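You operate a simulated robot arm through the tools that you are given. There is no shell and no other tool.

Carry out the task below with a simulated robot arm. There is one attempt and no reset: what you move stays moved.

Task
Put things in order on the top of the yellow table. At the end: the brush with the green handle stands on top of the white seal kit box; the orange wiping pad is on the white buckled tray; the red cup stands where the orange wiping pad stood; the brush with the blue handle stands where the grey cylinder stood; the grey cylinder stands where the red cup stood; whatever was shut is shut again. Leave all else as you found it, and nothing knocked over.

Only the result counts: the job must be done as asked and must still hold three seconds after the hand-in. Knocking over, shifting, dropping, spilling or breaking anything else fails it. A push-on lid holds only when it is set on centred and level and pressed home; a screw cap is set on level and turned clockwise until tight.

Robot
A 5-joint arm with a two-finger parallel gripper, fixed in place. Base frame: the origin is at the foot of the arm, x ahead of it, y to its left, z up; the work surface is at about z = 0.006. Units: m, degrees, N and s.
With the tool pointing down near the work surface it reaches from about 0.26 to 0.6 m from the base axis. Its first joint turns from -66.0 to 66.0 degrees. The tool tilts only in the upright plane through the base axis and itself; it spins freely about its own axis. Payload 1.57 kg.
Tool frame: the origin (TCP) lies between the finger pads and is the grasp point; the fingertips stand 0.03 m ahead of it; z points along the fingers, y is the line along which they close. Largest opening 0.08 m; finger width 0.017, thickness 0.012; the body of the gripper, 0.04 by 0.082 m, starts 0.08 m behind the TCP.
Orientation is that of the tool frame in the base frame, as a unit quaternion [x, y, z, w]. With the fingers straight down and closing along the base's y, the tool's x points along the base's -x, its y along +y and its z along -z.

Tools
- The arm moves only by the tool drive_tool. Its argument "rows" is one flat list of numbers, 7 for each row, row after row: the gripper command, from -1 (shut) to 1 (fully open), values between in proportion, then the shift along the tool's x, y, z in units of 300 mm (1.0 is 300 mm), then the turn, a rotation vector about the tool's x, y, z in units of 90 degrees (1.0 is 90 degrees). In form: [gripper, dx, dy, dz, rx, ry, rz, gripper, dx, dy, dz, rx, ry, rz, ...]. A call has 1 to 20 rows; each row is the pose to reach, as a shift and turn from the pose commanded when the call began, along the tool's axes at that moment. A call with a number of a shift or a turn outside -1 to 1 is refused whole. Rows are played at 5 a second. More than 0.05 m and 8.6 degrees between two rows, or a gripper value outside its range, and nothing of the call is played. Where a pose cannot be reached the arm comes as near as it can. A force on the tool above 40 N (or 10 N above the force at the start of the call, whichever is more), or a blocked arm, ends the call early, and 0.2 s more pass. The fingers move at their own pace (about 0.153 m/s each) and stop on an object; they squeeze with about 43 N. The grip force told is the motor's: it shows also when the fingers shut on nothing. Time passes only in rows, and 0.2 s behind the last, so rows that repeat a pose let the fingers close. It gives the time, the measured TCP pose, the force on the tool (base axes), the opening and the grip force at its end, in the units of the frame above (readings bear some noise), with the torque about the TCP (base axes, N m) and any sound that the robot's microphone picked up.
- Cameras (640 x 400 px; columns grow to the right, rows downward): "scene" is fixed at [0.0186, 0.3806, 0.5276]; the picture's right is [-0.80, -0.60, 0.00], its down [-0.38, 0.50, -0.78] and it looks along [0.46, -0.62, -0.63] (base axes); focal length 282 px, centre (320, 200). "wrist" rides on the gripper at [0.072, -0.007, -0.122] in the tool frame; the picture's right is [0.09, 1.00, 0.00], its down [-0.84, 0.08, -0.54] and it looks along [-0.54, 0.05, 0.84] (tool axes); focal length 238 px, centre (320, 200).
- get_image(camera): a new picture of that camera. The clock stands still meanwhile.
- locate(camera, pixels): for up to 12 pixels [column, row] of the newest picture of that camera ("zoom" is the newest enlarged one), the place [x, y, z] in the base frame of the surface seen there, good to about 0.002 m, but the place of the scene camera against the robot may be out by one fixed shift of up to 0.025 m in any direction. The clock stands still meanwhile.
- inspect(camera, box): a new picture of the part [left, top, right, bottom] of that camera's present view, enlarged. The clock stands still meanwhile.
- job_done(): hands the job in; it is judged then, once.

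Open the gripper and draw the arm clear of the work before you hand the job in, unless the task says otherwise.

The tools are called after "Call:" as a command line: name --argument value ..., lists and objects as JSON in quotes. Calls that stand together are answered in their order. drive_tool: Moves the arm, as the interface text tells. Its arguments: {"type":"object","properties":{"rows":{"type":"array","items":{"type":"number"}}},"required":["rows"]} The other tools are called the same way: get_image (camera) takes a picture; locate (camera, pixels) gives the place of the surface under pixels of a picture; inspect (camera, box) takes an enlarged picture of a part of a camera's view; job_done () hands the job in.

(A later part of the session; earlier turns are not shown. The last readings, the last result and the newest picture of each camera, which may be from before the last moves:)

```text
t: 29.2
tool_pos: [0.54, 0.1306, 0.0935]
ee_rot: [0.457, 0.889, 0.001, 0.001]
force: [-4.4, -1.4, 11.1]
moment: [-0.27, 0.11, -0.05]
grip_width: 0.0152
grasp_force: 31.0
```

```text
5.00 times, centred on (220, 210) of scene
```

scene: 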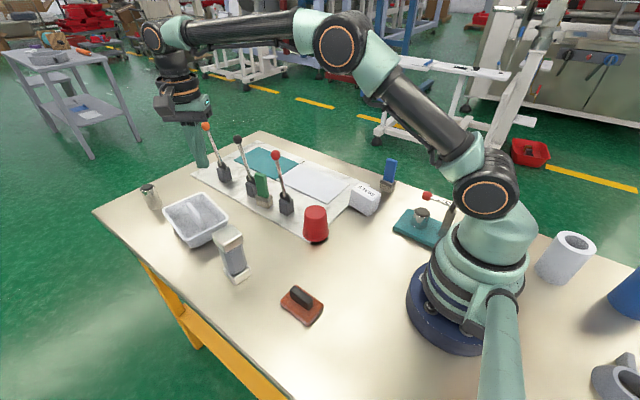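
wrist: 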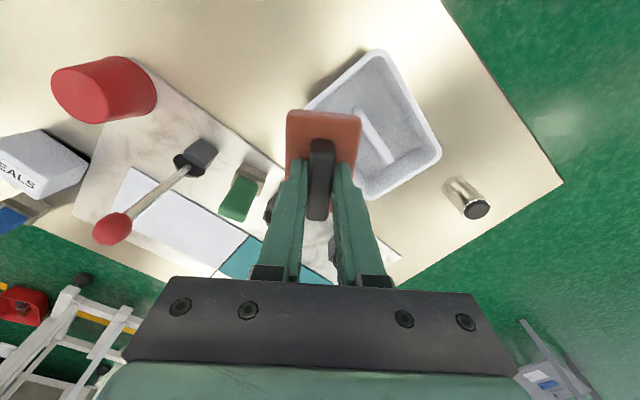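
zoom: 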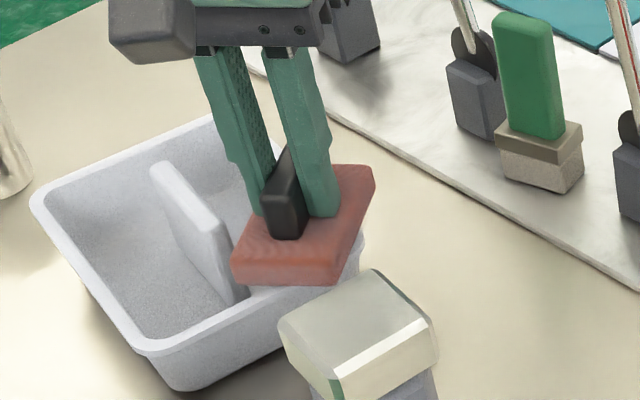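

Contact is felt (11 N), the pad is seated on the rim. I relieve it slightly and open the fingers part way, then check.

Call:
drive_tool --rows '[-1, 0, 0, -0.003, 0, 0, 0, -0.4, 0, 0, -0.003, 0, 0, 0, -0.4, 0, 0, -0.003, 0, 0, 0, -0.4, 0, 0, -0.003, 0, 0, 0]'

Call:
inspect --camera "scene" --box '[180, 170, 260, 250]'

Call:
inspect --camera "wrist" --box '[230, 40, 430, 240]'

```text
t: 30.2
tool_pos: [0.5406, 0.1301, 0.0931]
ee_rot: [0.457, 0.889, 0.0, 0.0]
force: [1.7, 0.4, 4.4]
moment: [-0.01, 0.0, -0.03]
grip_width: 0.0225
grasp_force: 0.1
```

```text
5.00 times, centred on (220, 210) of scene
```

zoom: 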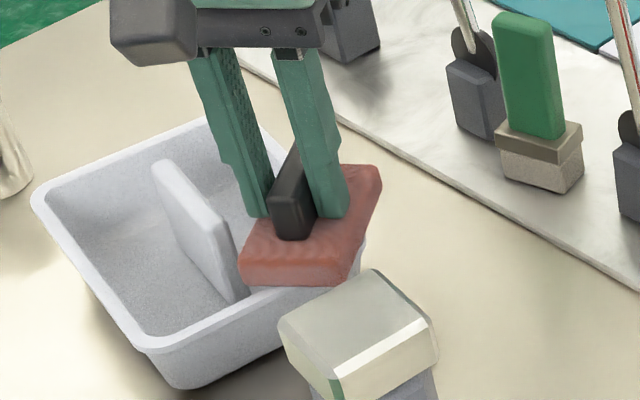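

```text
2.00 times, centred on (330, 140) of wrist
```

zoom: 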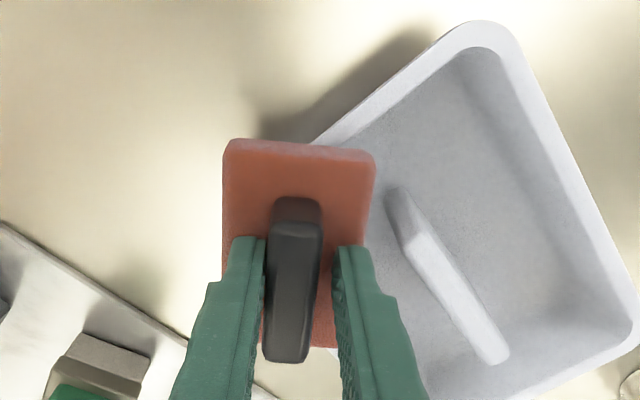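

The pad rests on the rim after release. I raise the fingers slowly clear of the bar.

Call:
drive_tool --rows '[-0.4, 0, 0, -0.01, 0, 0, 0, -0.4, 0, 0, -0.03, 0, 0, 0, -0.4, 0, 0, -0.06, 0, 0, 0, -0.4, 0, 0, -0.1, 0, 0, 0, -0.4, 0, 0, -0.18, 0, 0, 0, 1, 0, 0, -0.28, 0, 0, 0, 1, 0, 0, -0.38, 0, 0, 0, 1, 0, 0, -0.38, 0, 0, 0]'

Call:
inspect --camera "scene" --box '[140, 170, 260, 270]'

Call:
get_image --camera "wrist"

```text
t: 32.0
tool_pos: [0.5423, 0.1294, 0.2094]
ee_rot: [0.456, 0.89, 0.001, 0.0]
force: [-0.2, -0.4, -0.7]
moment: [0.01, -0.02, 0.02]
grip_width: 0.0801
grasp_force: 0.1
```

```text
4.00 times, centred on (200, 220) of scene
```

zoom: 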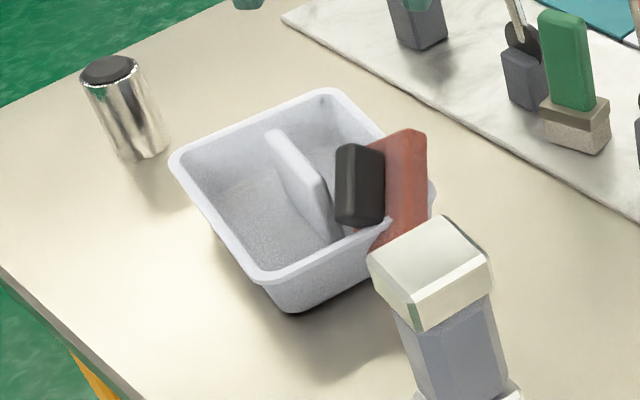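

```text
taken
```

wrist: 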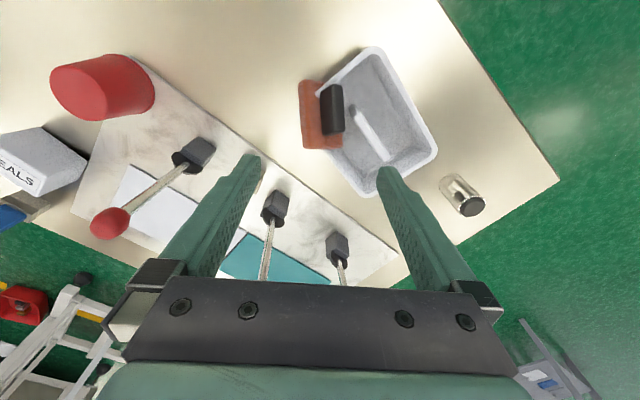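

The pad tipped over the corner: it now leans steeply at the tray corner with its bar pointing inward (wrist (320,110)). I look closely before acting.

Call:
inspect --camera "wrist" --box '[270, 30, 450, 210]'

Call:
locate --camera "wrist" --pixels '[[306, 85], [310, 110], [312, 145], [325, 88], [332, 108], [334, 130], [341, 90], [343, 128], [324, 130], [300, 120], [335, 148], [320, 82]]'

Call:
inspect --camera "scene" --box '[200, 190, 260, 240]'

```text
2.22 times, centred on (360, 120) of wrist
```

zoom: 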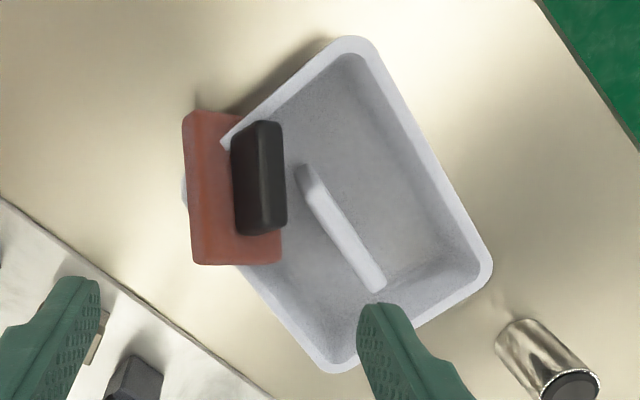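

```text
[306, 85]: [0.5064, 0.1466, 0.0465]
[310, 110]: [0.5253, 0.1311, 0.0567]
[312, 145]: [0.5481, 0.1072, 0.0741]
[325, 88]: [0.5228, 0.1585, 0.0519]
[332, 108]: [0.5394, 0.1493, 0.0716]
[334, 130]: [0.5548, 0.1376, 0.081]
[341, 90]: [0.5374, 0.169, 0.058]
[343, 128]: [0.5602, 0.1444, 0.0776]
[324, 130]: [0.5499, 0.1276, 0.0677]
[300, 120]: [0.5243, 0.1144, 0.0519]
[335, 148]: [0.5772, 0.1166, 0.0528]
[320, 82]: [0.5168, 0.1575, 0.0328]
```

```text
8.00 times, centred on (230, 215) of scene
```

zoom: 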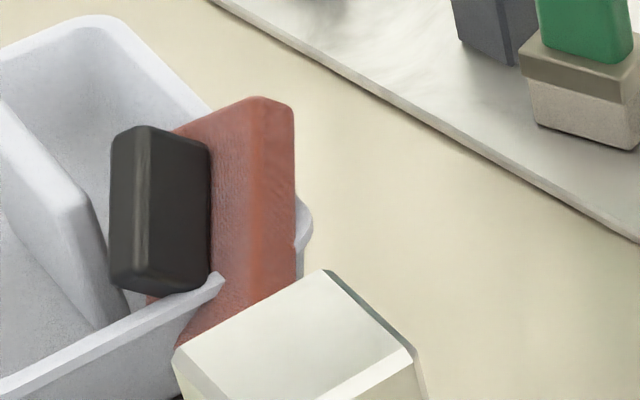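

The pad lies steeply on the corner with the bar leaning inward. I sample the bar and plate faces to get its exact pose for re-grasping.

Call:
inspect --camera "wrist" --box '[290, 70, 360, 160]'

Call:
locate --camera "wrist" --pixels '[[339, 95], [339, 105], [339, 115], [339, 125], [335, 105], [342, 105], [326, 100], [326, 120], [329, 110], [323, 110], [330, 133], [337, 133]]'

Call:
locate --camera "wrist" --pixels '[[302, 90], [318, 95], [303, 110], [318, 110], [303, 130], [318, 130], [304, 146], [318, 146], [330, 146], [338, 145], [318, 138], [325, 140]]'

```text
4.44 times, centred on (325, 115) of wrist
```

zoom: 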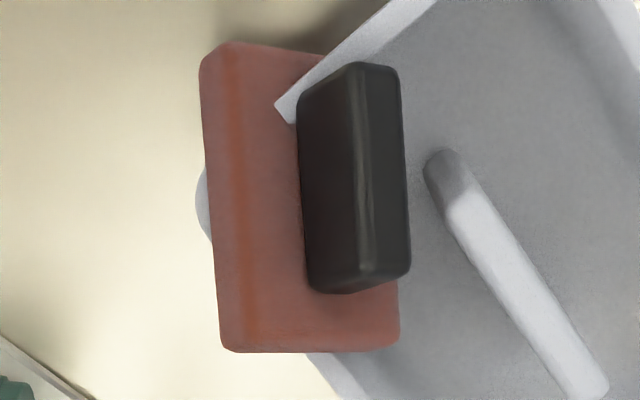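

```text
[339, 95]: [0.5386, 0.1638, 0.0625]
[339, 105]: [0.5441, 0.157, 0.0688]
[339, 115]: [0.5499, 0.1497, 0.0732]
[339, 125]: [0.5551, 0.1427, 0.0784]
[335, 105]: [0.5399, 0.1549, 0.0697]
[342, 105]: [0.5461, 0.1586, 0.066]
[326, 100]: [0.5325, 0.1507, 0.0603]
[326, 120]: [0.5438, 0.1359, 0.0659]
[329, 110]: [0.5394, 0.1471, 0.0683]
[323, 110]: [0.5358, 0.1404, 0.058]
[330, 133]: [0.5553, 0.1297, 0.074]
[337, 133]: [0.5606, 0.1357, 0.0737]
```

```text
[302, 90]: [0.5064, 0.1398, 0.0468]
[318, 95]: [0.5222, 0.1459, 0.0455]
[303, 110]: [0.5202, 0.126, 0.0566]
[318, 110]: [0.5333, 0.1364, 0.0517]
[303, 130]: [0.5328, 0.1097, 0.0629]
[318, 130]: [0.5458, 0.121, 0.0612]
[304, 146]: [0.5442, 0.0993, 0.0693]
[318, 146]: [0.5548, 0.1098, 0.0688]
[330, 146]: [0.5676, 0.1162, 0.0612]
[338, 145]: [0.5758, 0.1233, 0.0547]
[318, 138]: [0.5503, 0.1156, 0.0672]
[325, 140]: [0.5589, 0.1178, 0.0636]
```

The pad leans 39° (bar top about (0.546,0.154,0.0705), bar axis rising toward -y). I come down over the bar with open fingers, tips staying above the plate's outer wing, first stopping higher to check alignment.

Call:
drive_tool --rows '[1, 0.02, 0.025, 0.08, 0, 0, 0.016, 1, 0.037, 0.049, 0.18, 0, 0, 0.032, 1, 0.037, 0.049, 0.28, 0, 0, 0.032, 1, 0.037, 0.049, 0.34, 0, 0, 0.032, 1, 0.037, 0.049, 0.34, 0, 0, 0.032]'

Call:
get_image --camera "wrist"

Call:
inspect --camera "scene" --box '[170, 150, 270, 250]'

```text
t: 33.2
tool_pos: [0.5475, 0.1475, 0.1048]
ee_rot: [0.479, 0.878, 0.0, 0.001]
force: [-0.5, 0.3, 0.1]
moment: [0.0, 0.0, -0.01]
grip_width: 0.0804
grasp_force: 0.0
```

```text
taken
```

wrist: 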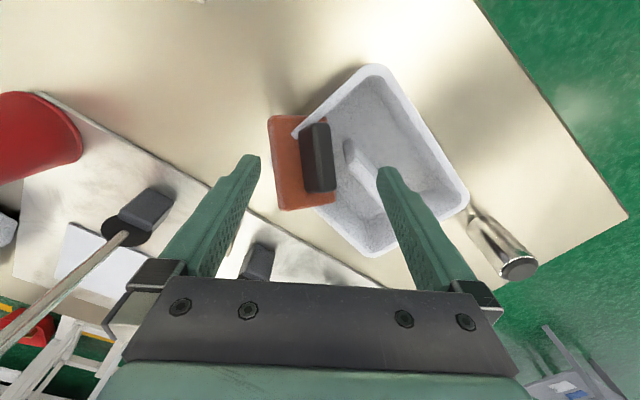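

```text
4.00 times, centred on (220, 200) of scene
```

zoom: 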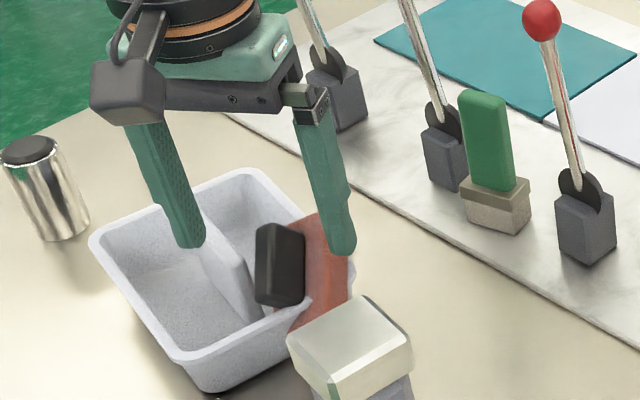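

The bar lies between the fingers at about (318,158). I lower the last 10 mm (tips about 0.065) and close slowly around the bar.

Call:
drive_tool --rows '[1, 0, 0, 0.017, 0, 0, 0, 1, 0, 0, 0.034, 0, 0, 0, 0.5, 0, 0, 0.034, 0, 0, 0, 0, 0, 0, 0.034, 0, 0, 0, -0.3, 0, 0, 0.034, 0, 0, 0, -0.5, 0, 0, 0.034, 0, 0, 0, -1, 0, 0, 0.034, 0, 0, 0, -1, 0, 0, 0.034, 0, 0, 0, -1, 0, 0, 0.034, 0, 0, 0]'

Call:
inspect --camera "wrist" --box '[230, 60, 430, 260]'

Call:
inspect --camera "scene" --box '[170, 150, 270, 250]'

```text
t: 35.2
tool_pos: [0.5458, 0.1484, 0.0958]
ee_rot: [0.479, 0.878, 0.0, 0.0]
force: [-0.3, 1.8, 6.8]
moment: [-0.04, 0.19, -0.07]
grip_width: 0.0208
grasp_force: 33.6
```

```text
2.00 times, centred on (330, 160) of wrist
```

zoom: 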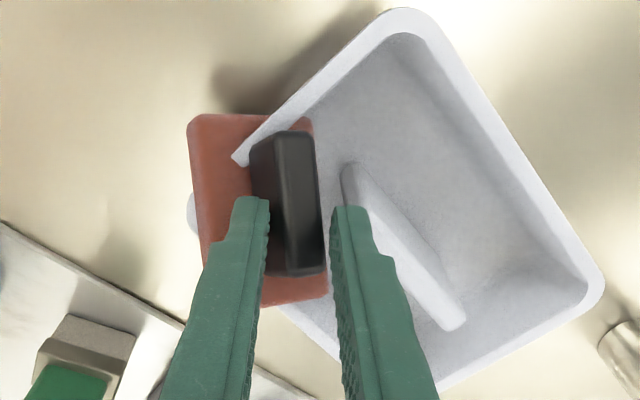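

```text
4.00 times, centred on (220, 200) of scene
```

zoom: 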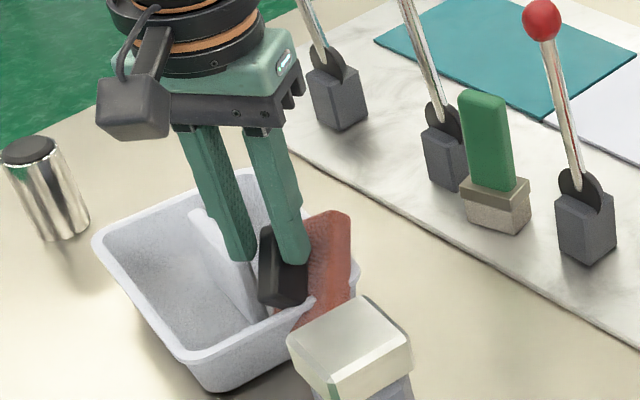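

The fingers hold the bar at 0.0208 opening, still somewhat tilted. I lift slowly and watch.

Call:
drive_tool --rows '[-1, 0, 0, -0.005, 0, 0, 0, -1, 0, 0, -0.01, 0, 0, 0, -1, 0, 0, -0.02, 0, 0, 0, -1, 0, 0, -0.03, 0, 0, 0, -1, 0, 0, -0.045, 0, 0, 0, -1, 0, 0, -0.06, 0, 0, 0, -1, 0, 0, -0.06, 0, 0, 0]'

Call:
inspect --camera "scene" --box '[170, 150, 270, 250]'

Call:
inspect --camera "wrist" --box '[230, 60, 430, 260]'

```text
t: 36.8
tool_pos: [0.5468, 0.1473, 0.1141]
ee_rot: [0.48, 0.878, -0.001, 0.0]
force: [-0.5, -0.3, -0.4]
moment: [0.02, 0.01, -0.02]
grip_width: 0.0152
grasp_force: 31.5
```

```text
4.00 times, centred on (220, 200) of scene
```

zoom: 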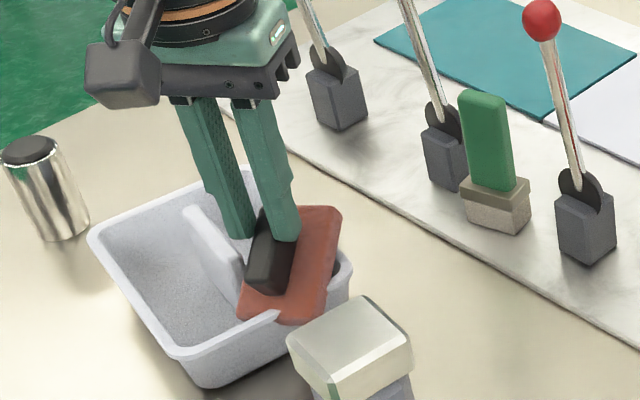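

```text
2.00 times, centred on (330, 160) of wrist
```

zoom: 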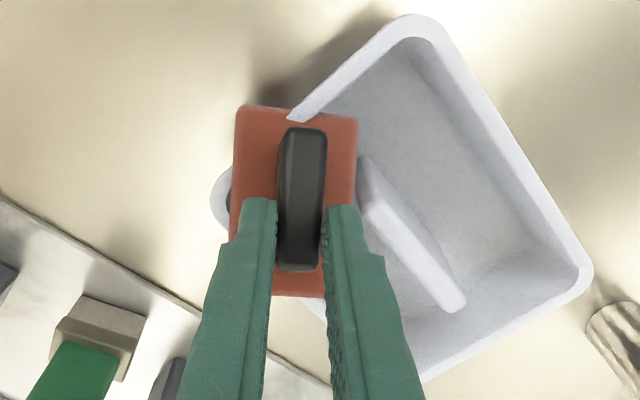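

The bar straightened in the fingers (opening 0.0152). I keep lifting slowly to clear the tray.

Call:
drive_tool --rows '[-1, 0, 0, -0.02, 0, 0, 0, -1, 0, 0, -0.05, 0, 0, 0, -1, 0, 0, -0.08, 0, 0, 0, -1, 0, 0, -0.12, 0, 0, 0, -1, 0, 0, -0.16, 0, 0, 0, -1, 0, 0, -0.2, 0, 0, 0, -1, 0, 0, -0.24, 0, 0, 0, -1, 0, 0, -0.28, 0, 0, 0, -1, 0, 0, -0.29, 0, 0, 0, -1, 0, 0, -0.29, 0, 0, 0]'

Call:
inspect --camera "scene" --box '[130, 100, 290, 260]'

Call:
get_image --camera "wrist"

```text
t: 39.0
tool_pos: [0.5462, 0.1476, 0.1997]
ee_rot: [0.48, 0.877, 0.0, 0.0]
force: [-0.3, -0.3, -1.0]
moment: [0.02, -0.02, 0.0]
grip_width: 0.015
grasp_force: 31.0
```

```text
2.50 times, centred on (210, 180) of scene
```

zoom: 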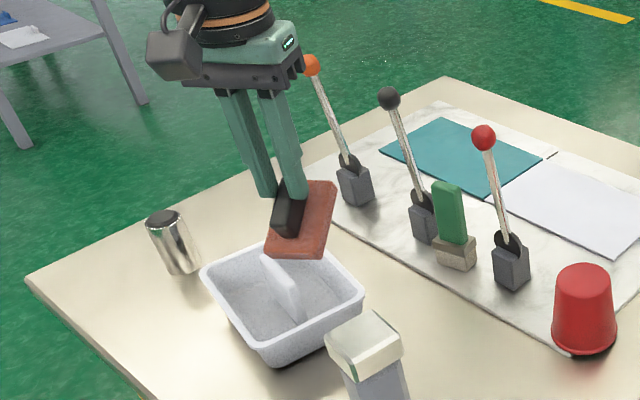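

```text
taken
```

wrist: 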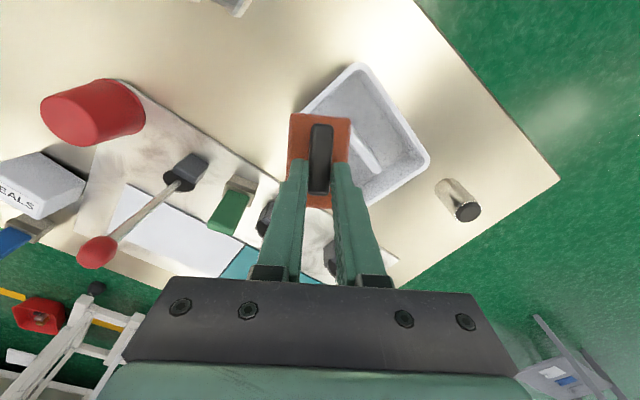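

The pad is in hand, pitched about 25°. I locate the tray rim to see whether it has moved.

Call:
locate --camera "wrist" --pixels '[[357, 66], [428, 160], [370, 204], [330, 85], [395, 110], [400, 185], [300, 118], [345, 118], [320, 130], [322, 190], [332, 200], [312, 205]]'

```text
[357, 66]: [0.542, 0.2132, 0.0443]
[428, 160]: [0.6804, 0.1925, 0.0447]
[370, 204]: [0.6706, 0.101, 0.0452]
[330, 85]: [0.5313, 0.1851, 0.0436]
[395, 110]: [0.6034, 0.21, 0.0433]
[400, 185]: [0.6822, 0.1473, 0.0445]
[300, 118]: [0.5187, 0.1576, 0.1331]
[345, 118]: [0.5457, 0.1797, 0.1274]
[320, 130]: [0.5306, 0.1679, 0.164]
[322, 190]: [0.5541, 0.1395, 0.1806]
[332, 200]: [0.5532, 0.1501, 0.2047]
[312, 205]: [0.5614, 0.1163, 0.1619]
```

The tray is still at its place within a couple of mm. I set the pad down on a free table spot at (0.45,0.115) to level it and re-grip; first move there at height, turning it lengthwise.

Call:
drive_tool --rows '[-1, 0.007, -0.03, 0, 0, 0, -0.04, -1, 0.014, -0.06, 0, 0, 0, -0.09, -1, 0.022, -0.095, 0, 0, 0, -0.14, -1, 0.03, -0.13, 0, 0, 0, -0.19, -1, 0.038, -0.165, 0, 0, 0, -0.24, -1, 0.046, -0.2, 0, 0, 0, -0.29, -1, 0.055, -0.235, 0, 0, 0, -0.34, -1, 0.063, -0.27, 0, 0, 0, -0.39, -1, 0.071, -0.3, 0, 0, 0, -0.44, -1, 0.079, -0.32, 0, 0, 0, -0.49, -1, 0.082, -0.329, 0, 0, 0, -0.533, -1, 0.082, -0.329, 0.05, 0, 0, -0.533, -1, 0.082, -0.329, 0.11, 0, 0, -0.533, -1, 0.082, -0.329, 0.17, 0, 0, -0.533, -1, 0.082, -0.329, 0.23, 0, 0, -0.533, -1, 0.082, -0.329, 0.29, 0, 0, -0.533, -1, 0.082, -0.329, 0.335, 0, 0, -0.533, -1, 0.082, -0.329, 0.335, 0, 0, -0.533]'

Call:
inspect --camera "scene" --box '[170, 140, 310, 280]'

Call:
get_image --camera "wrist"

```text
t: 42.8
tool_pos: [0.4508, 0.114, 0.0993]
ee_rot: [0.081, 0.997, 0.0, 0.0]
force: [0.3, 0.2, -1.5]
moment: [0.03, -0.03, 0.01]
grip_width: 0.0151
grasp_force: 30.9
```

```text
2.86 times, centred on (240, 210) of scene
```

zoom: 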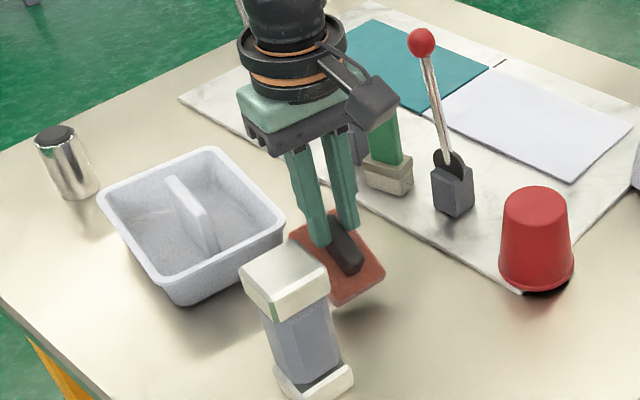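

```text
taken
```

wrist: 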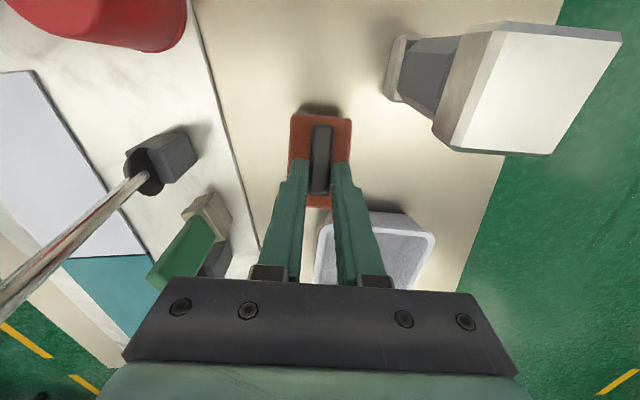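

Pad's low end is about 12 mm above the table. I lower in small steps so that the table levels it.

Call:
drive_tool --rows '[-1, 0, 0, 0.02, 0, 0, 0, -1, 0, 0, 0.04, 0, 0, 0, -1, 0, 0, 0.05, 0, 0, 0, -1, 0, 0, 0.06, 0, 0, 0, -1, 0, 0, 0.07, 0, 0, 0, -1, 0, 0, 0.07, 0, 0, 0]'

Call:
inspect --camera "wrist" --box '[240, 80, 400, 240]'

```text
t: 44.1
tool_pos: [0.4544, 0.1163, 0.0828]
ee_rot: [0.083, 0.996, 0.003, 0.006]
force: [-1.5, -2.2, 6.3]
moment: [0.0, 0.26, 0.11]
grip_width: 0.0153
grasp_force: 30.7
stopped in row 6: the force on the tool passed its limit at 40 N (the readings are from after the stop); the commanded pose is now the measured one
```

```text
2.50 times, centred on (320, 160) of wrist
```

zoom: 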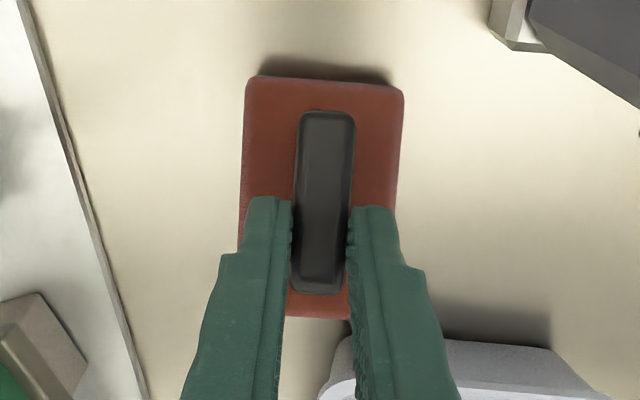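

The pad's end is on the table but the grip holds its pitch. I open slightly so that it settles flat from this low height.

Call:
drive_tool --rows '[-0.5, 0, 0, 0, 0, 0, 0, -0.5, 0, 0, 0, 0, 0, 0, -0.5, 0, 0, 0, 0, 0, 0, -0.5, 0, 0, -0.03, 0, 0, 0, 0, 0, 0, -0.1, 0, 0, 0, 1, 0, 0, -0.15, 0, 0, 0, 1, 0, 0, -0.15, 0, 0, 0]'

Call:
get_image --camera "wrist"

Call:
inspect --camera "scene" --box '[170, 140, 310, 280]'

```text
t: 45.7
tool_pos: [0.4539, 0.1159, 0.1286]
ee_rot: [0.082, 0.997, 0.002, 0.006]
force: [0.1, 0.2, -0.8]
moment: [-0.04, -0.01, 0.02]
grip_width: 0.0799
grasp_force: 0.1
```

```text
taken
```

wrist: 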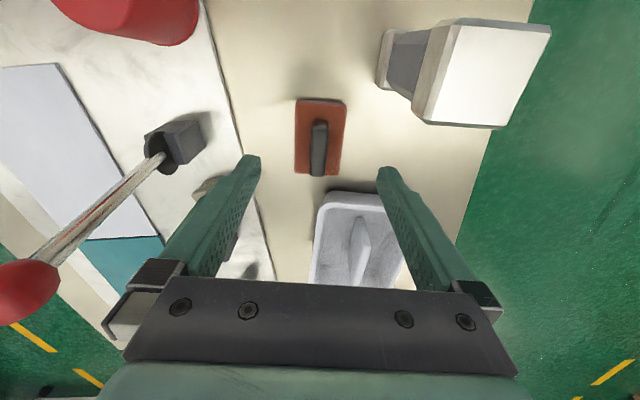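

```text
2.86 times, centred on (240, 210) of scene
```

zoom: 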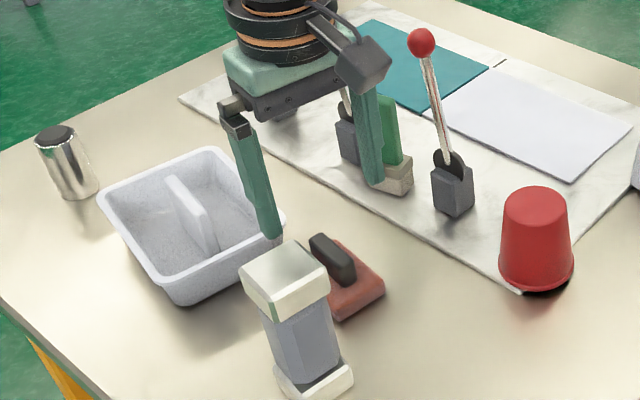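

The pad lies flat on the table. Before placing again I probe the tray with closed fingers, because the pad seemed to pass through the near wall: I go over the near part of the rib (0.578,0.156).

Call:
drive_tool --rows '[0, 0, 0, -0.05, 0, 0.0078, 0, -1, -0.08, 0.04, -0.05, 0, 0.0078, 0, -1, -0.18, 0.09, -0.05, 0, 0.0078, 0, -1, -0.28, 0.14, -0.05, 0, 0.0078, 0, -1, -0.36, 0.18, -0.05, 0, 0.0078, 0, -1, -0.387, 0.197, -0.05, 0, 0.0078, 0, -1, -0.387, 0.197, 0.04, 0, 0.0078, 0, -1, -0.387, 0.197, 0.07, 0, 0.0078, 0, -1, -0.387, 0.197, 0.07, 0, 0.0078, 0]'

Call:
inspect --camera "wrist" --box '[230, 60, 430, 260]'

Call:
inspect --camera "scene" --box '[140, 140, 260, 260]'

```text
t: 47.7
tool_pos: [0.5778, 0.1543, 0.1079]
ee_rot: [0.083, 0.997, 0.0, 0.001]
force: [0.1, -0.4, 0.4]
moment: [-0.03, 0.0, 0.02]
grip_width: 0.0
grasp_force: 21.5
```

```text
2.00 times, centred on (330, 160) of wrist
```

zoom: 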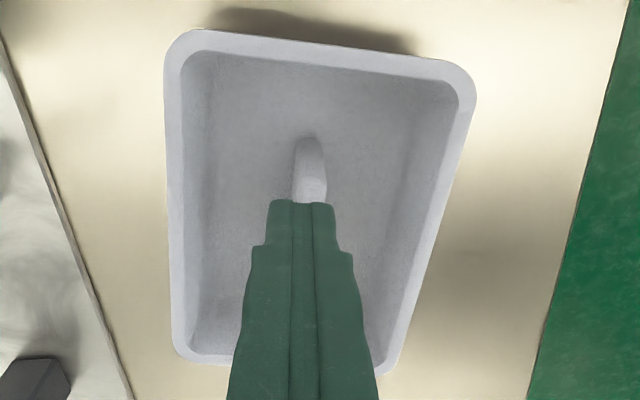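

```text
3.33 times, centred on (200, 200) of scene
```

zoom: 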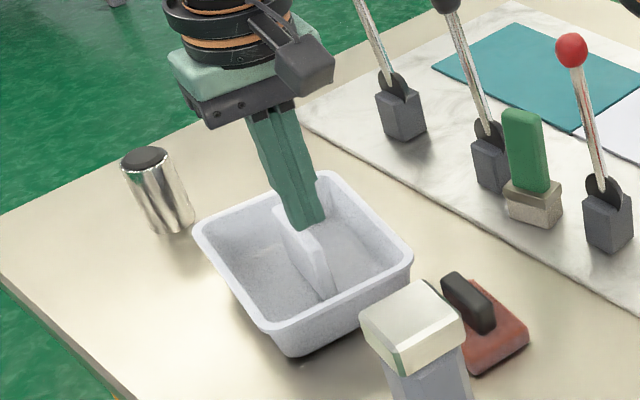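

The fingertips are above the rib. I lower in steps to find its contact height (expected TCP z≈0.091).

Call:
drive_tool --rows '[-1, 0, 0, 0.02, 0, 0, 0, -1, 0, 0, 0.035, 0, 0, 0, -1, 0, 0, 0.045, 0, 0, 0, -1, 0, 0, 0.05, 0, 0, 0, -1, 0, 0, 0.053, 0, 0, 0, -1, 0, 0, 0.053, 0, 0, 0]'

```text
t: 49.1
tool_pos: [0.5771, 0.1536, 0.0922]
ee_rot: [0.082, 0.997, 0.0, 0.001]
force: [0.4, -0.3, 0.0]
moment: [0.01, -0.01, 0.02]
grip_width: 0.0
grasp_force: 21.6
```

No contact yet at z 0.0922. I continue down in 1 mm steps.

Call:
drive_tool --rows '[-1, 0, 0, 0.003, 0, 0, 0, -1, 0, 0, 0.006, 0, 0, 0, -1, 0, 0, 0.006, 0, 0, 0]'

Call:
drive_tool --rows '[-1, 0, 0, 0.003, 0, 0, 0, -1, 0, 0, 0.003, 0, 0, 0]'

```text
t: 49.9
tool_pos: [0.578, 0.1548, 0.092]
ee_rot: [0.082, 0.997, 0.001, 0.002]
force: [-4.4, -2.1, 15.6]
moment: [0.0, 0.13, 0.02]
grip_width: 0.0001
grasp_force: 21.2
```

```text
t: 50.5
tool_pos: [0.5782, 0.156, 0.0925]
ee_rot: [0.082, 0.997, 0.0, 0.003]
force: [-9.2, -2.8, 27.4]
moment: [-0.05, 0.28, 0.0]
grip_width: 0.0
grasp_force: 21.1
```

The rib is solid at z≈0.062 (27 N). A level placement lengthwise on the rib's flat top (12 mm wide, 65 mm long) is feasible and reachable, so I raise and go back over the pad at about (0.445,0.116).

Call:
drive_tool --rows '[-1, 0, 0, -0.05, 0, -0.002, 0, -1, 0.1, -0.05, -0.12, 0, -0.003, 0, 1, 0.2, -0.1, -0.15, 0, -0.003, 0, 1, 0.3, -0.15, -0.15, 0, -0.003, 0, 1, 0.4, -0.19, -0.15, 0, -0.003, 0, 1, 0.41, -0.195, -0.1, 0, -0.003, 0, 1, 0.41, -0.195, -0.1, 0, -0.003, 0]'

Call:
inspect --camera "wrist" --box '[240, 60, 400, 220]'

Call:
get_image --camera "wrist"

```text
t: 52.1
tool_pos: [0.4475, 0.1177, 0.118]
ee_rot: [0.081, 0.997, 0.001, 0.003]
force: [-0.2, 0.2, 0.3]
moment: [0.0, -0.03, -0.02]
grip_width: 0.08
grasp_force: 0.1
```

```text
2.50 times, centred on (320, 140) of wrist
```

zoom: 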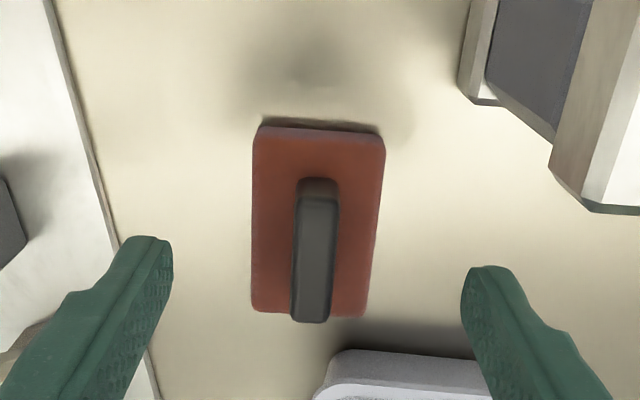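

```text
taken
```

wrist: 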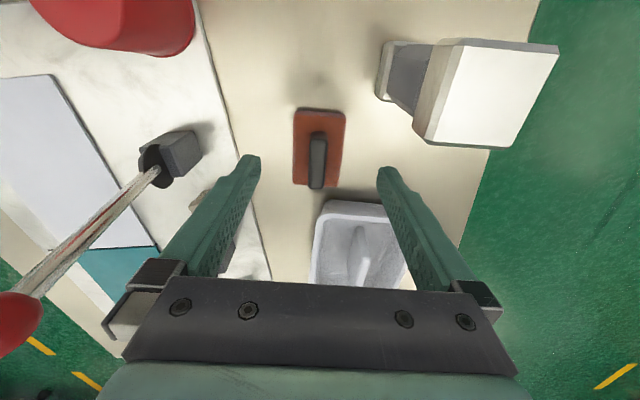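

Pad is at (318,150) below the fingers. I locate bar and plate corners.

Call:
locate --camera "wrist" --pixels '[[305, 111], [345, 114], [340, 186], [303, 184], [318, 140], [317, 160], [316, 182], [312, 160], [322, 160], [317, 150]]'

```text
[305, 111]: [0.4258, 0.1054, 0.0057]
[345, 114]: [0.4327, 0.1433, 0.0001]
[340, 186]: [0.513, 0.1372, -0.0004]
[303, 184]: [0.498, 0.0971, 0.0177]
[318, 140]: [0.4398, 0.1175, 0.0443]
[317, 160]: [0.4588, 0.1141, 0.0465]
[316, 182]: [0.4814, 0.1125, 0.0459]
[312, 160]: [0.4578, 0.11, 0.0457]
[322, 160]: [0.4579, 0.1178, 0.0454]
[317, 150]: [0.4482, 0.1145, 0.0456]
```

Bar centre is about (0.460,0.114), its axis at about -7°. I go down and grip it with the tips near the plate.

Call:
drive_tool --rows '[1, -0.02, -0.003, 0.08, 0, 0.002, -0.013, 1, -0.043, -0.006, 0.17, 0, 0.004, -0.026, 1, -0.043, -0.006, 0.21, 0, 0.004, -0.026, 1, -0.043, -0.006, 0.228, 0, 0.004, -0.026, 1, -0.043, -0.006, 0.228, 0, 0.004, -0.026, -1, -0.043, -0.006, 0.228, 0, 0.004, -0.026, -1, -0.043, -0.006, 0.228, 0, 0.004, -0.026, -1, -0.043, -0.006, 0.228, 0, 0.004, -0.026, -1, -0.043, -0.006, 0.228, 0, 0.004, -0.026]'

Call:
inspect --camera "wrist" --box '[240, 60, 400, 220]'

```text
t: 54.1
tool_pos: [0.4591, 0.1139, 0.0498]
ee_rot: [0.062, 0.998, 0.0, 0.0]
force: [0.6, 0.3, 0.3]
moment: [0.03, 0.02, 0.0]
grip_width: 0.0149
grasp_force: 31.1
```

```text
2.50 times, centred on (320, 140) of wrist
```

zoom: 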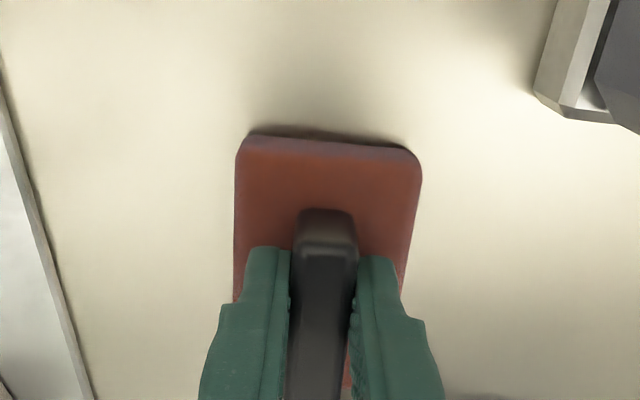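

Held level (0.0149, tool vertical). I lift slowly to z≈0.2 and look at the tray from there.

Call:
drive_tool --rows '[-1, 0, 0, -0.008, 0, 0, 0, -1, 0, 0, -0.02, 0, 0, 0, -1, 0, 0, -0.04, 0, 0, 0, -1, 0, 0, -0.07, 0, 0, 0, -1, 0, 0, -0.11, 0, 0, 0, -1, 0, 0, -0.15, 0, 0, 0, -1, 0, 0, -0.2, 0, 0, 0, -1, 0, 0, -0.25, 0, 0, 0, -1, 0, 0, -0.3, 0, 0, 0, -1, 0, 0, -0.35, 0, 0, 0, -1, 0, 0, -0.4, 0, 0, 0, -1, 0, -0.05, -0.44, 0, 0, 0, -1, 0, -0.1, -0.46, 0, 0, 0, -1, 0, -0.1, -0.46, 0, 0, 0]'

Call:
get_image --camera "wrist"

Call:
inspect --camera "wrist" --box '[330, 150, 480, 290]'

```text
t: 57.1
tool_pos: [0.4563, 0.0824, 0.1902]
ee_rot: [0.062, 0.998, 0.0, 0.001]
force: [-0.5, 0.8, -0.5]
moment: [-0.03, -0.03, 0.0]
grip_width: 0.0149
grasp_force: 30.7
```

```text
taken
```

wrist: 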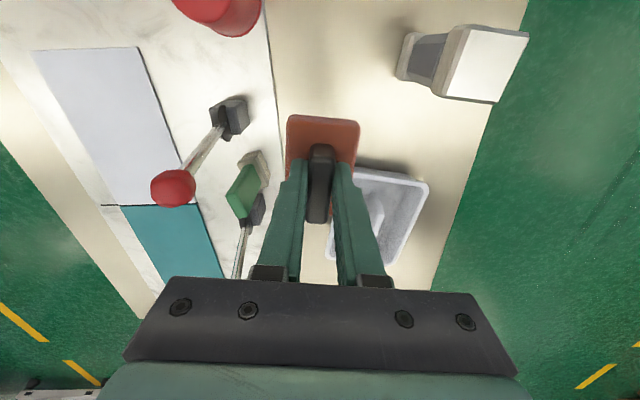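

```text
2.86 times, centred on (405, 220) of wrist
```

zoom: 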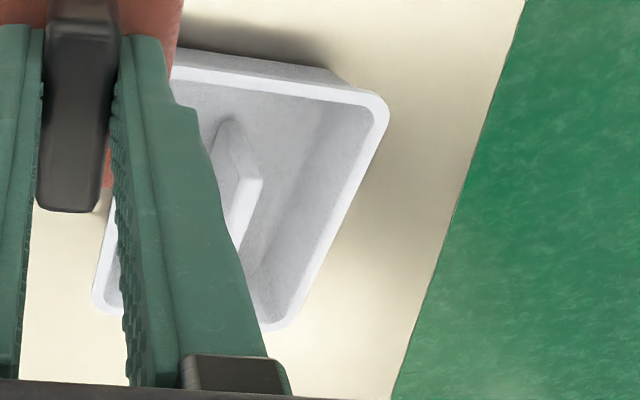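

I locate the visible rib and rim points in this zoom to fix the tray's present pose.

Call:
locate --camera "zoom" --pixels '[[380, 100], [285, 325], [205, 65], [290, 75], [345, 200], [250, 175], [240, 210], [258, 185], [262, 178], [235, 190], [228, 120], [225, 135]]'

```text
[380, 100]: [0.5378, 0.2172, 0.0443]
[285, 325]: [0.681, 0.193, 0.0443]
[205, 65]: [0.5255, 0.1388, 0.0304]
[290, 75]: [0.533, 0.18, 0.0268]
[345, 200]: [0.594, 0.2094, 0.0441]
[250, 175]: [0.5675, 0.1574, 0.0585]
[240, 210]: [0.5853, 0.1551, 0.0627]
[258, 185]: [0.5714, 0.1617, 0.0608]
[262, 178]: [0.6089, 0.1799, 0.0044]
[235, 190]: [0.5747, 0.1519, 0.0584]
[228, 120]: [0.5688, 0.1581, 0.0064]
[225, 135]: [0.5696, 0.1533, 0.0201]
```

Tray edge angle is -9.6° and the rib centre line is about y = 0.157 at x = 0.573. I carry the pad slowly to above (0.5795,0.156), aligned with the rib.

Call:
drive_tool --rows '[-1, -0.015, 0.012, 0, 0, 0, 0.003, -1, -0.045, 0.035, 0, 0, 0, 0.006, -1, -0.085, 0.065, 0, 0, 0, 0.01, -1, -0.13, 0.1, 0, 0, 0, 0.013, -1, -0.175, 0.135, 0, 0, 0, 0.016, -1, -0.22, 0.17, 0, 0, 0, 0.019, -1, -0.265, 0.205, 0, 0, 0, 0.022, -1, -0.31, 0.24, 0, 0, 0, 0.025, -1, -0.345, 0.267, 0, 0, 0, 0.028, -1, -0.37, 0.285, 0, 0, 0, 0.028, -1, -0.378, 0.292, 0, 0, 0, 0.028, -1, -0.378, 0.292, 0.03, 0, 0, 0.028, -1, -0.378, 0.292, 0.08, 0, 0, 0.028, -1, -0.378, 0.292, 0.13, 0, 0, 0.028, -1, -0.378, 0.292, 0.17, 0, 0, 0.028, -1, -0.378, 0.292, 0.19, 0, 0, 0.028, -1, -0.378, 0.292, 0.19, 0, 0, 0.028]'

Call:
get_image --camera "wrist"

Call:
inspect --camera "scene" --box '[130, 140, 250, 260]'

Call:
inspect --camera "wrist" --box '[220, 80, 420, 280]'

```text
t: 60.7
tool_pos: [0.5792, 0.1568, 0.1318]
ee_rot: [0.083, 0.997, 0.001, 0.002]
force: [0.4, -0.2, 0.1]
moment: [0.03, 0.01, -0.01]
grip_width: 0.0149
grasp_force: 30.9
out of reach, approached as far as the arm can: row 10, 11, 12, 13, 14
```

```text
taken
```

wrist: 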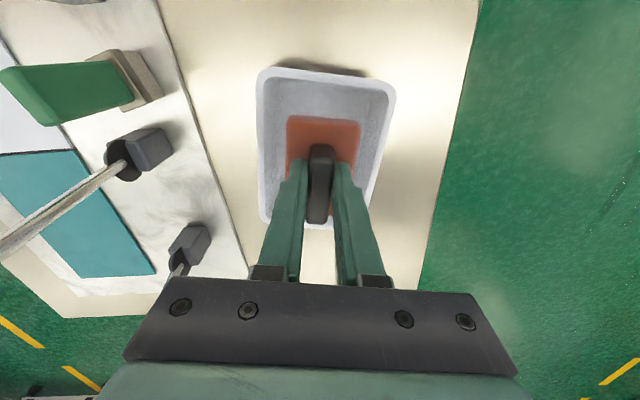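

```text
3.33 times, centred on (190, 200) of scene
```

zoom: 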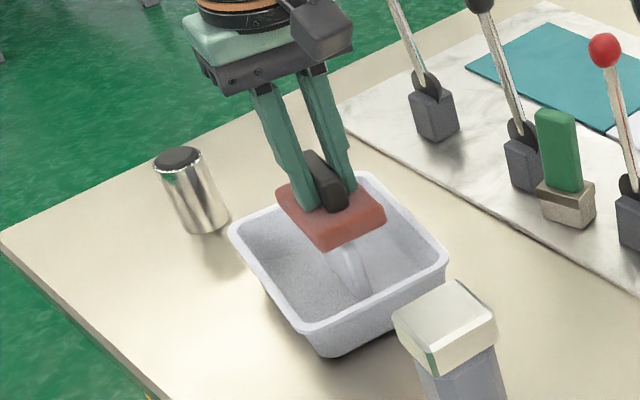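

```text
2.00 times, centred on (320, 180) of wrist
```

zoom: 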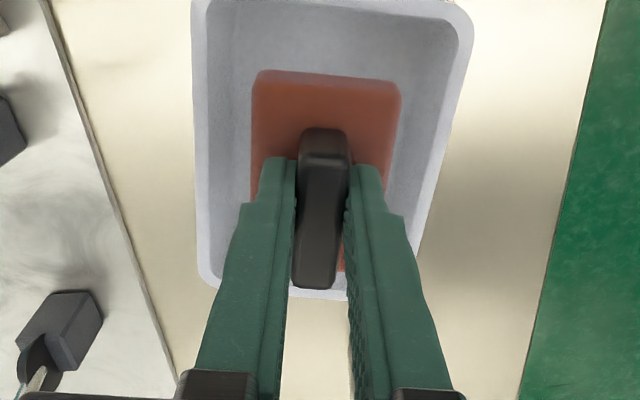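

The pad is above the rib, level. I locate rims on both sides and pad edges to verify the lateral centring.

Call:
locate --camera "wrist" --pixels '[[258, 110], [257, 90], [262, 150], [390, 110], [388, 130], [380, 150], [288, 125], [358, 128], [287, 160], [355, 165], [320, 150], [318, 200]]'

Call:
drive_tool --rows '[-1, 0, 0, 0, 0, 0, 0]'

```text
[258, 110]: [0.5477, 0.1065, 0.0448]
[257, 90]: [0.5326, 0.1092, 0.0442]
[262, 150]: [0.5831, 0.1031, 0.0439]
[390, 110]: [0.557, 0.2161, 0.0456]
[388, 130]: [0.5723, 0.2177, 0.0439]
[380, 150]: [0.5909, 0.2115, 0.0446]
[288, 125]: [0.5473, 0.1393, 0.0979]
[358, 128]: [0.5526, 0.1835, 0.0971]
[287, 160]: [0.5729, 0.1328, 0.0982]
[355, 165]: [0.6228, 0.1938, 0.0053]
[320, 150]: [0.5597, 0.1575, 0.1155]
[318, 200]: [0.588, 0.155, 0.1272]
```

```text
t: 61.1
tool_pos: [0.5793, 0.1556, 0.1315]
ee_rot: [0.084, 0.997, 0.0, -0.001]
force: [-0.5, -0.3, -0.3]
moment: [-0.01, -0.03, 0.02]
grip_width: 0.0149
grasp_force: 30.9
```

Pad centre and rib centre agree within about 1 mm. I lower to just above the rib, TCP z≈0.114.

Call:
drive_tool --rows '[-1, 0, 0.002, 0.015, 0, 0, 0, -1, 0, 0.003, 0.03, 0, 0, 0, -1, 0, 0.003, 0.042, 0, 0, 0, -1, 0, 0.003, 0.052, 0, 0, 0, -1, 0, 0.003, 0.058, 0, 0, 0, -1, 0, 0.003, 0.058, 0, 0, 0]'

Call:
drive_tool --rows '[-1, 0, 0, 0.003, 0, 0, 0, -1, 0, 0, 0.003, 0, 0, 0]'

```text
t: 62.5
tool_pos: [0.5796, 0.1573, 0.1138]
ee_rot: [0.084, 0.996, 0.0, 0.0]
force: [-0.7, 0.2, -0.7]
moment: [0.01, 0.0, 0.05]
grip_width: 0.0149
grasp_force: 30.6
```

```text
t: 63.1
tool_pos: [0.5803, 0.1568, 0.1139]
ee_rot: [0.083, 0.997, 0.0, 0.0]
force: [-0.1, 0.0, -0.5]
moment: [0.02, -0.02, 0.0]
grip_width: 0.0148
grasp_force: 31.1
```

No contact yet. I step down another 1 mm and check.

Call:
drive_tool --rows '[-1, 0, 0, 0.003, 0, 0, 0, -1, 0, 0, 0.003, 0, 0, 0]'

Call:
inspect --camera "scene" --box '[150, 160, 240, 250]'

```text
t: 63.7
tool_pos: [0.5801, 0.1569, 0.1119]
ee_rot: [0.084, 0.996, 0.0, 0.001]
force: [0.1, -0.3, -0.9]
moment: [0.02, -0.05, 0.0]
grip_width: 0.0152
grasp_force: 31.0
```

```text
4.44 times, centred on (195, 205) of scene
```

zoom: 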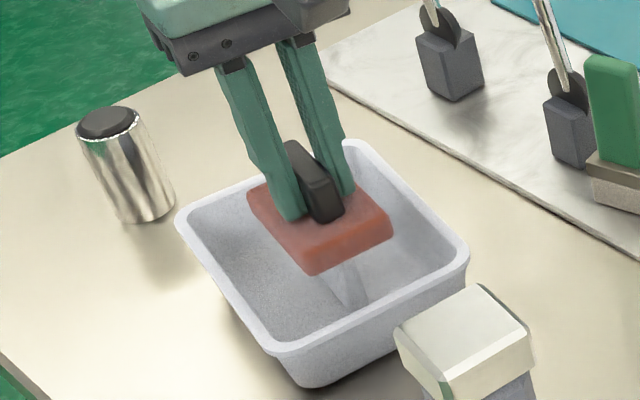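

The pad is just above the rib. I step down another 1 mm.

Call:
drive_tool --rows '[-1, 0, 0, 0.003, 0, 0, 0, -1, 0, 0, 0.003, 0, 0, 0]'

```text
t: 64.3
tool_pos: [0.5787, 0.1564, 0.1127]
ee_rot: [0.083, 0.997, -0.001, 0.0]
force: [0.3, -0.6, 1.0]
moment: [-0.03, -0.01, 0.01]
grip_width: 0.0149
grasp_force: 30.4
```

Slight upward force (1 N) – first contact. One more 1 mm step to seat it.

Call:
drive_tool --rows '[-1, 0, 0, 0.003, 0, 0, 0, -1, 0, 0, 0.003, 0, 0, 0]'

```text
t: 64.9
tool_pos: [0.5793, 0.1574, 0.1113]
ee_rot: [0.084, 0.996, 0.0, 0.001]
force: [-0.6, -1.1, 8.2]
moment: [-0.1, 0.06, -0.02]
grip_width: 0.0149
grasp_force: 30.9
```

Seated with 8 N; the moment suggests the contact lies about 5 mm to the -y side. I press a bit more for a clearer reading of where the rib bears.

Call:
drive_tool --rows '[-1, 0, 0, 0.003, 0, 0, 0, -1, 0, 0, 0.003, 0, 0, 0]'

Call:
drive_tool --rows '[-1, 0, 0, 0, 0, 0, 0]'

```text
t: 65.5
tool_pos: [0.5794, 0.1586, 0.1104]
ee_rot: [0.083, 0.997, 0.001, 0.002]
force: [-2.1, 0.8, 16.1]
moment: [-0.02, 0.05, -0.01]
grip_width: 0.0151
grasp_force: 30.9
```

```text
t: 65.9
tool_pos: [0.58, 0.1579, 0.1119]
ee_rot: [0.084, 0.996, 0.001, 0.001]
force: [-0.8, 1.6, 19.8]
moment: [0.04, -0.02, 0.01]
grip_width: 0.0147
grasp_force: 31.2
```

Bearing is now near centre (about -2 mm lateral). I relieve, shift 1.5 mm to -y, reseat lightly.

Call:
drive_tool --rows '[-1, 0, 0, -0.012, 0, 0, 0, -1, 0, -0.005, -0.012, 0, 0, 0, -1, 0, -0.005, -0.012, 0, 0, 0, -1, 0, -0.005, -0.006, 0, 0, 0, -1, 0, -0.005, -0.003, 0, 0, 0, -1, 0, -0.005, -0.003, 0, 0, 0]'

Call:
drive_tool --rows '[-1, 0, 0, 0, 0, 0, 0]'

```text
t: 67.3
tool_pos: [0.5785, 0.1557, 0.1111]
ee_rot: [0.084, 0.996, 0.0, 0.001]
force: [-2.0, -2.6, 8.8]
moment: [-0.11, 0.1, -0.01]
grip_width: 0.015
grasp_force: 30.6
```

```text
t: 67.7
tool_pos: [0.5803, 0.1559, 0.1119]
ee_rot: [0.084, 0.997, 0.0, 0.001]
force: [-0.6, -1.9, 11.2]
moment: [-0.1, 0.08, -0.05]
grip_width: 0.0153
grasp_force: 30.7
```

The bearing is now centred under the grip (about ±2 mm). I relieve most of the load and open the fingers just enough to free the bar.

Call:
drive_tool --rows '[-1, 0, 0, -0.005, 0, 0, 0, -1, 0, 0, -0.005, 0, 0, 0, -0.55, 0, 0, -0.005, 0, 0, 0, -0.45, 0, 0, -0.005, 0, 0, 0, -0.4, 0, 0, -0.005, 0, 0, 0, -0.4, 0, 0, -0.005, 0, 0, 0]'

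Call:
inspect --camera "scene" --box '[150, 160, 240, 250]'

Call:
inspect --camera "wrist" --box '[220, 80, 420, 280]'

```text
t: 69.1
tool_pos: [0.5802, 0.1555, 0.1129]
ee_rot: [0.084, 0.997, 0.0, 0.0]
force: [1.1, -0.2, 0.0]
moment: [0.02, -0.02, 0.0]
grip_width: 0.0238
grasp_force: 0.1
```

```text
4.44 times, centred on (195, 205) of scene
```

zoom: 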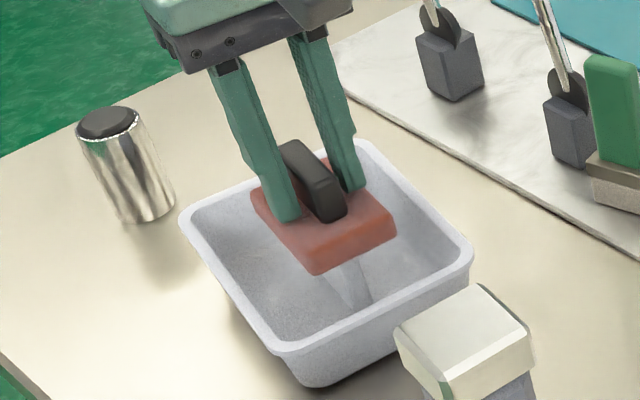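

```text
2.00 times, centred on (320, 180) of wrist
```

zoom: 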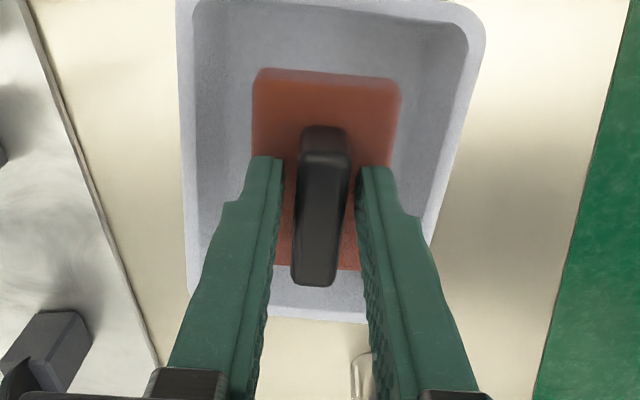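

The pad sits level on the rib with fingers clear on both sides. I raise straight up slowly.

Call:
drive_tool --rows '[-0.4, 0, 0, -0.005, 0, 0, 0, -0.4, 0, 0, -0.015, 0, 0, 0, -0.4, 0, 0, -0.03, 0, 0, 0, -0.4, 0, 0, -0.05, 0, 0, 0, -0.4, 0, 0, -0.08, 0, 0, 0, -0.4, 0, 0, -0.11, 0, 0, 0, -0.4, 0.02, 0, -0.14, 0, 0, 0, -0.4, 0.05, 0, -0.18, 0, 0, 0, -0.4, 0.05, 0, -0.18, 0, 0, 0]'

Call:
inspect --camera "scene" --box '[150, 160, 240, 250]'

Call:
get_image --camera "wrist"

```text
t: 71.1
tool_pos: [0.5634, 0.1586, 0.1666]
ee_rot: [0.083, 0.997, 0.0, 0.001]
force: [-0.1, 0.8, -0.1]
moment: [-0.03, 0.02, 0.03]
grip_width: 0.024
grasp_force: 0.0
```

```text
4.44 times, centred on (195, 205) of scene
```

zoom: 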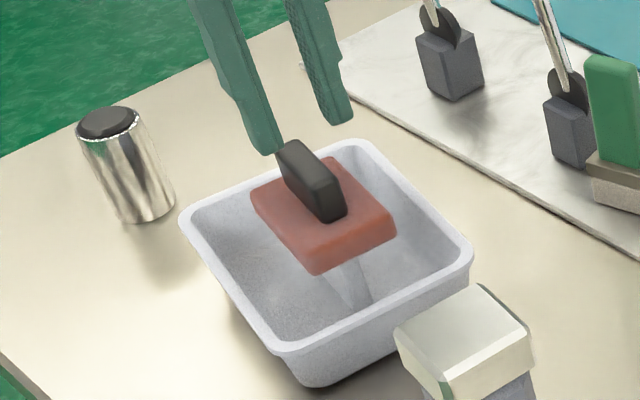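

```text
taken
```

wrist: 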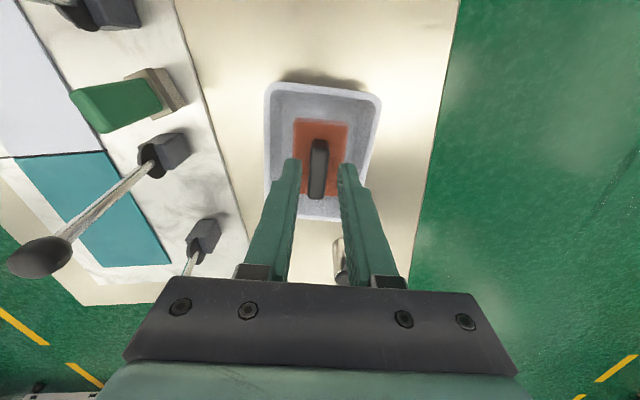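

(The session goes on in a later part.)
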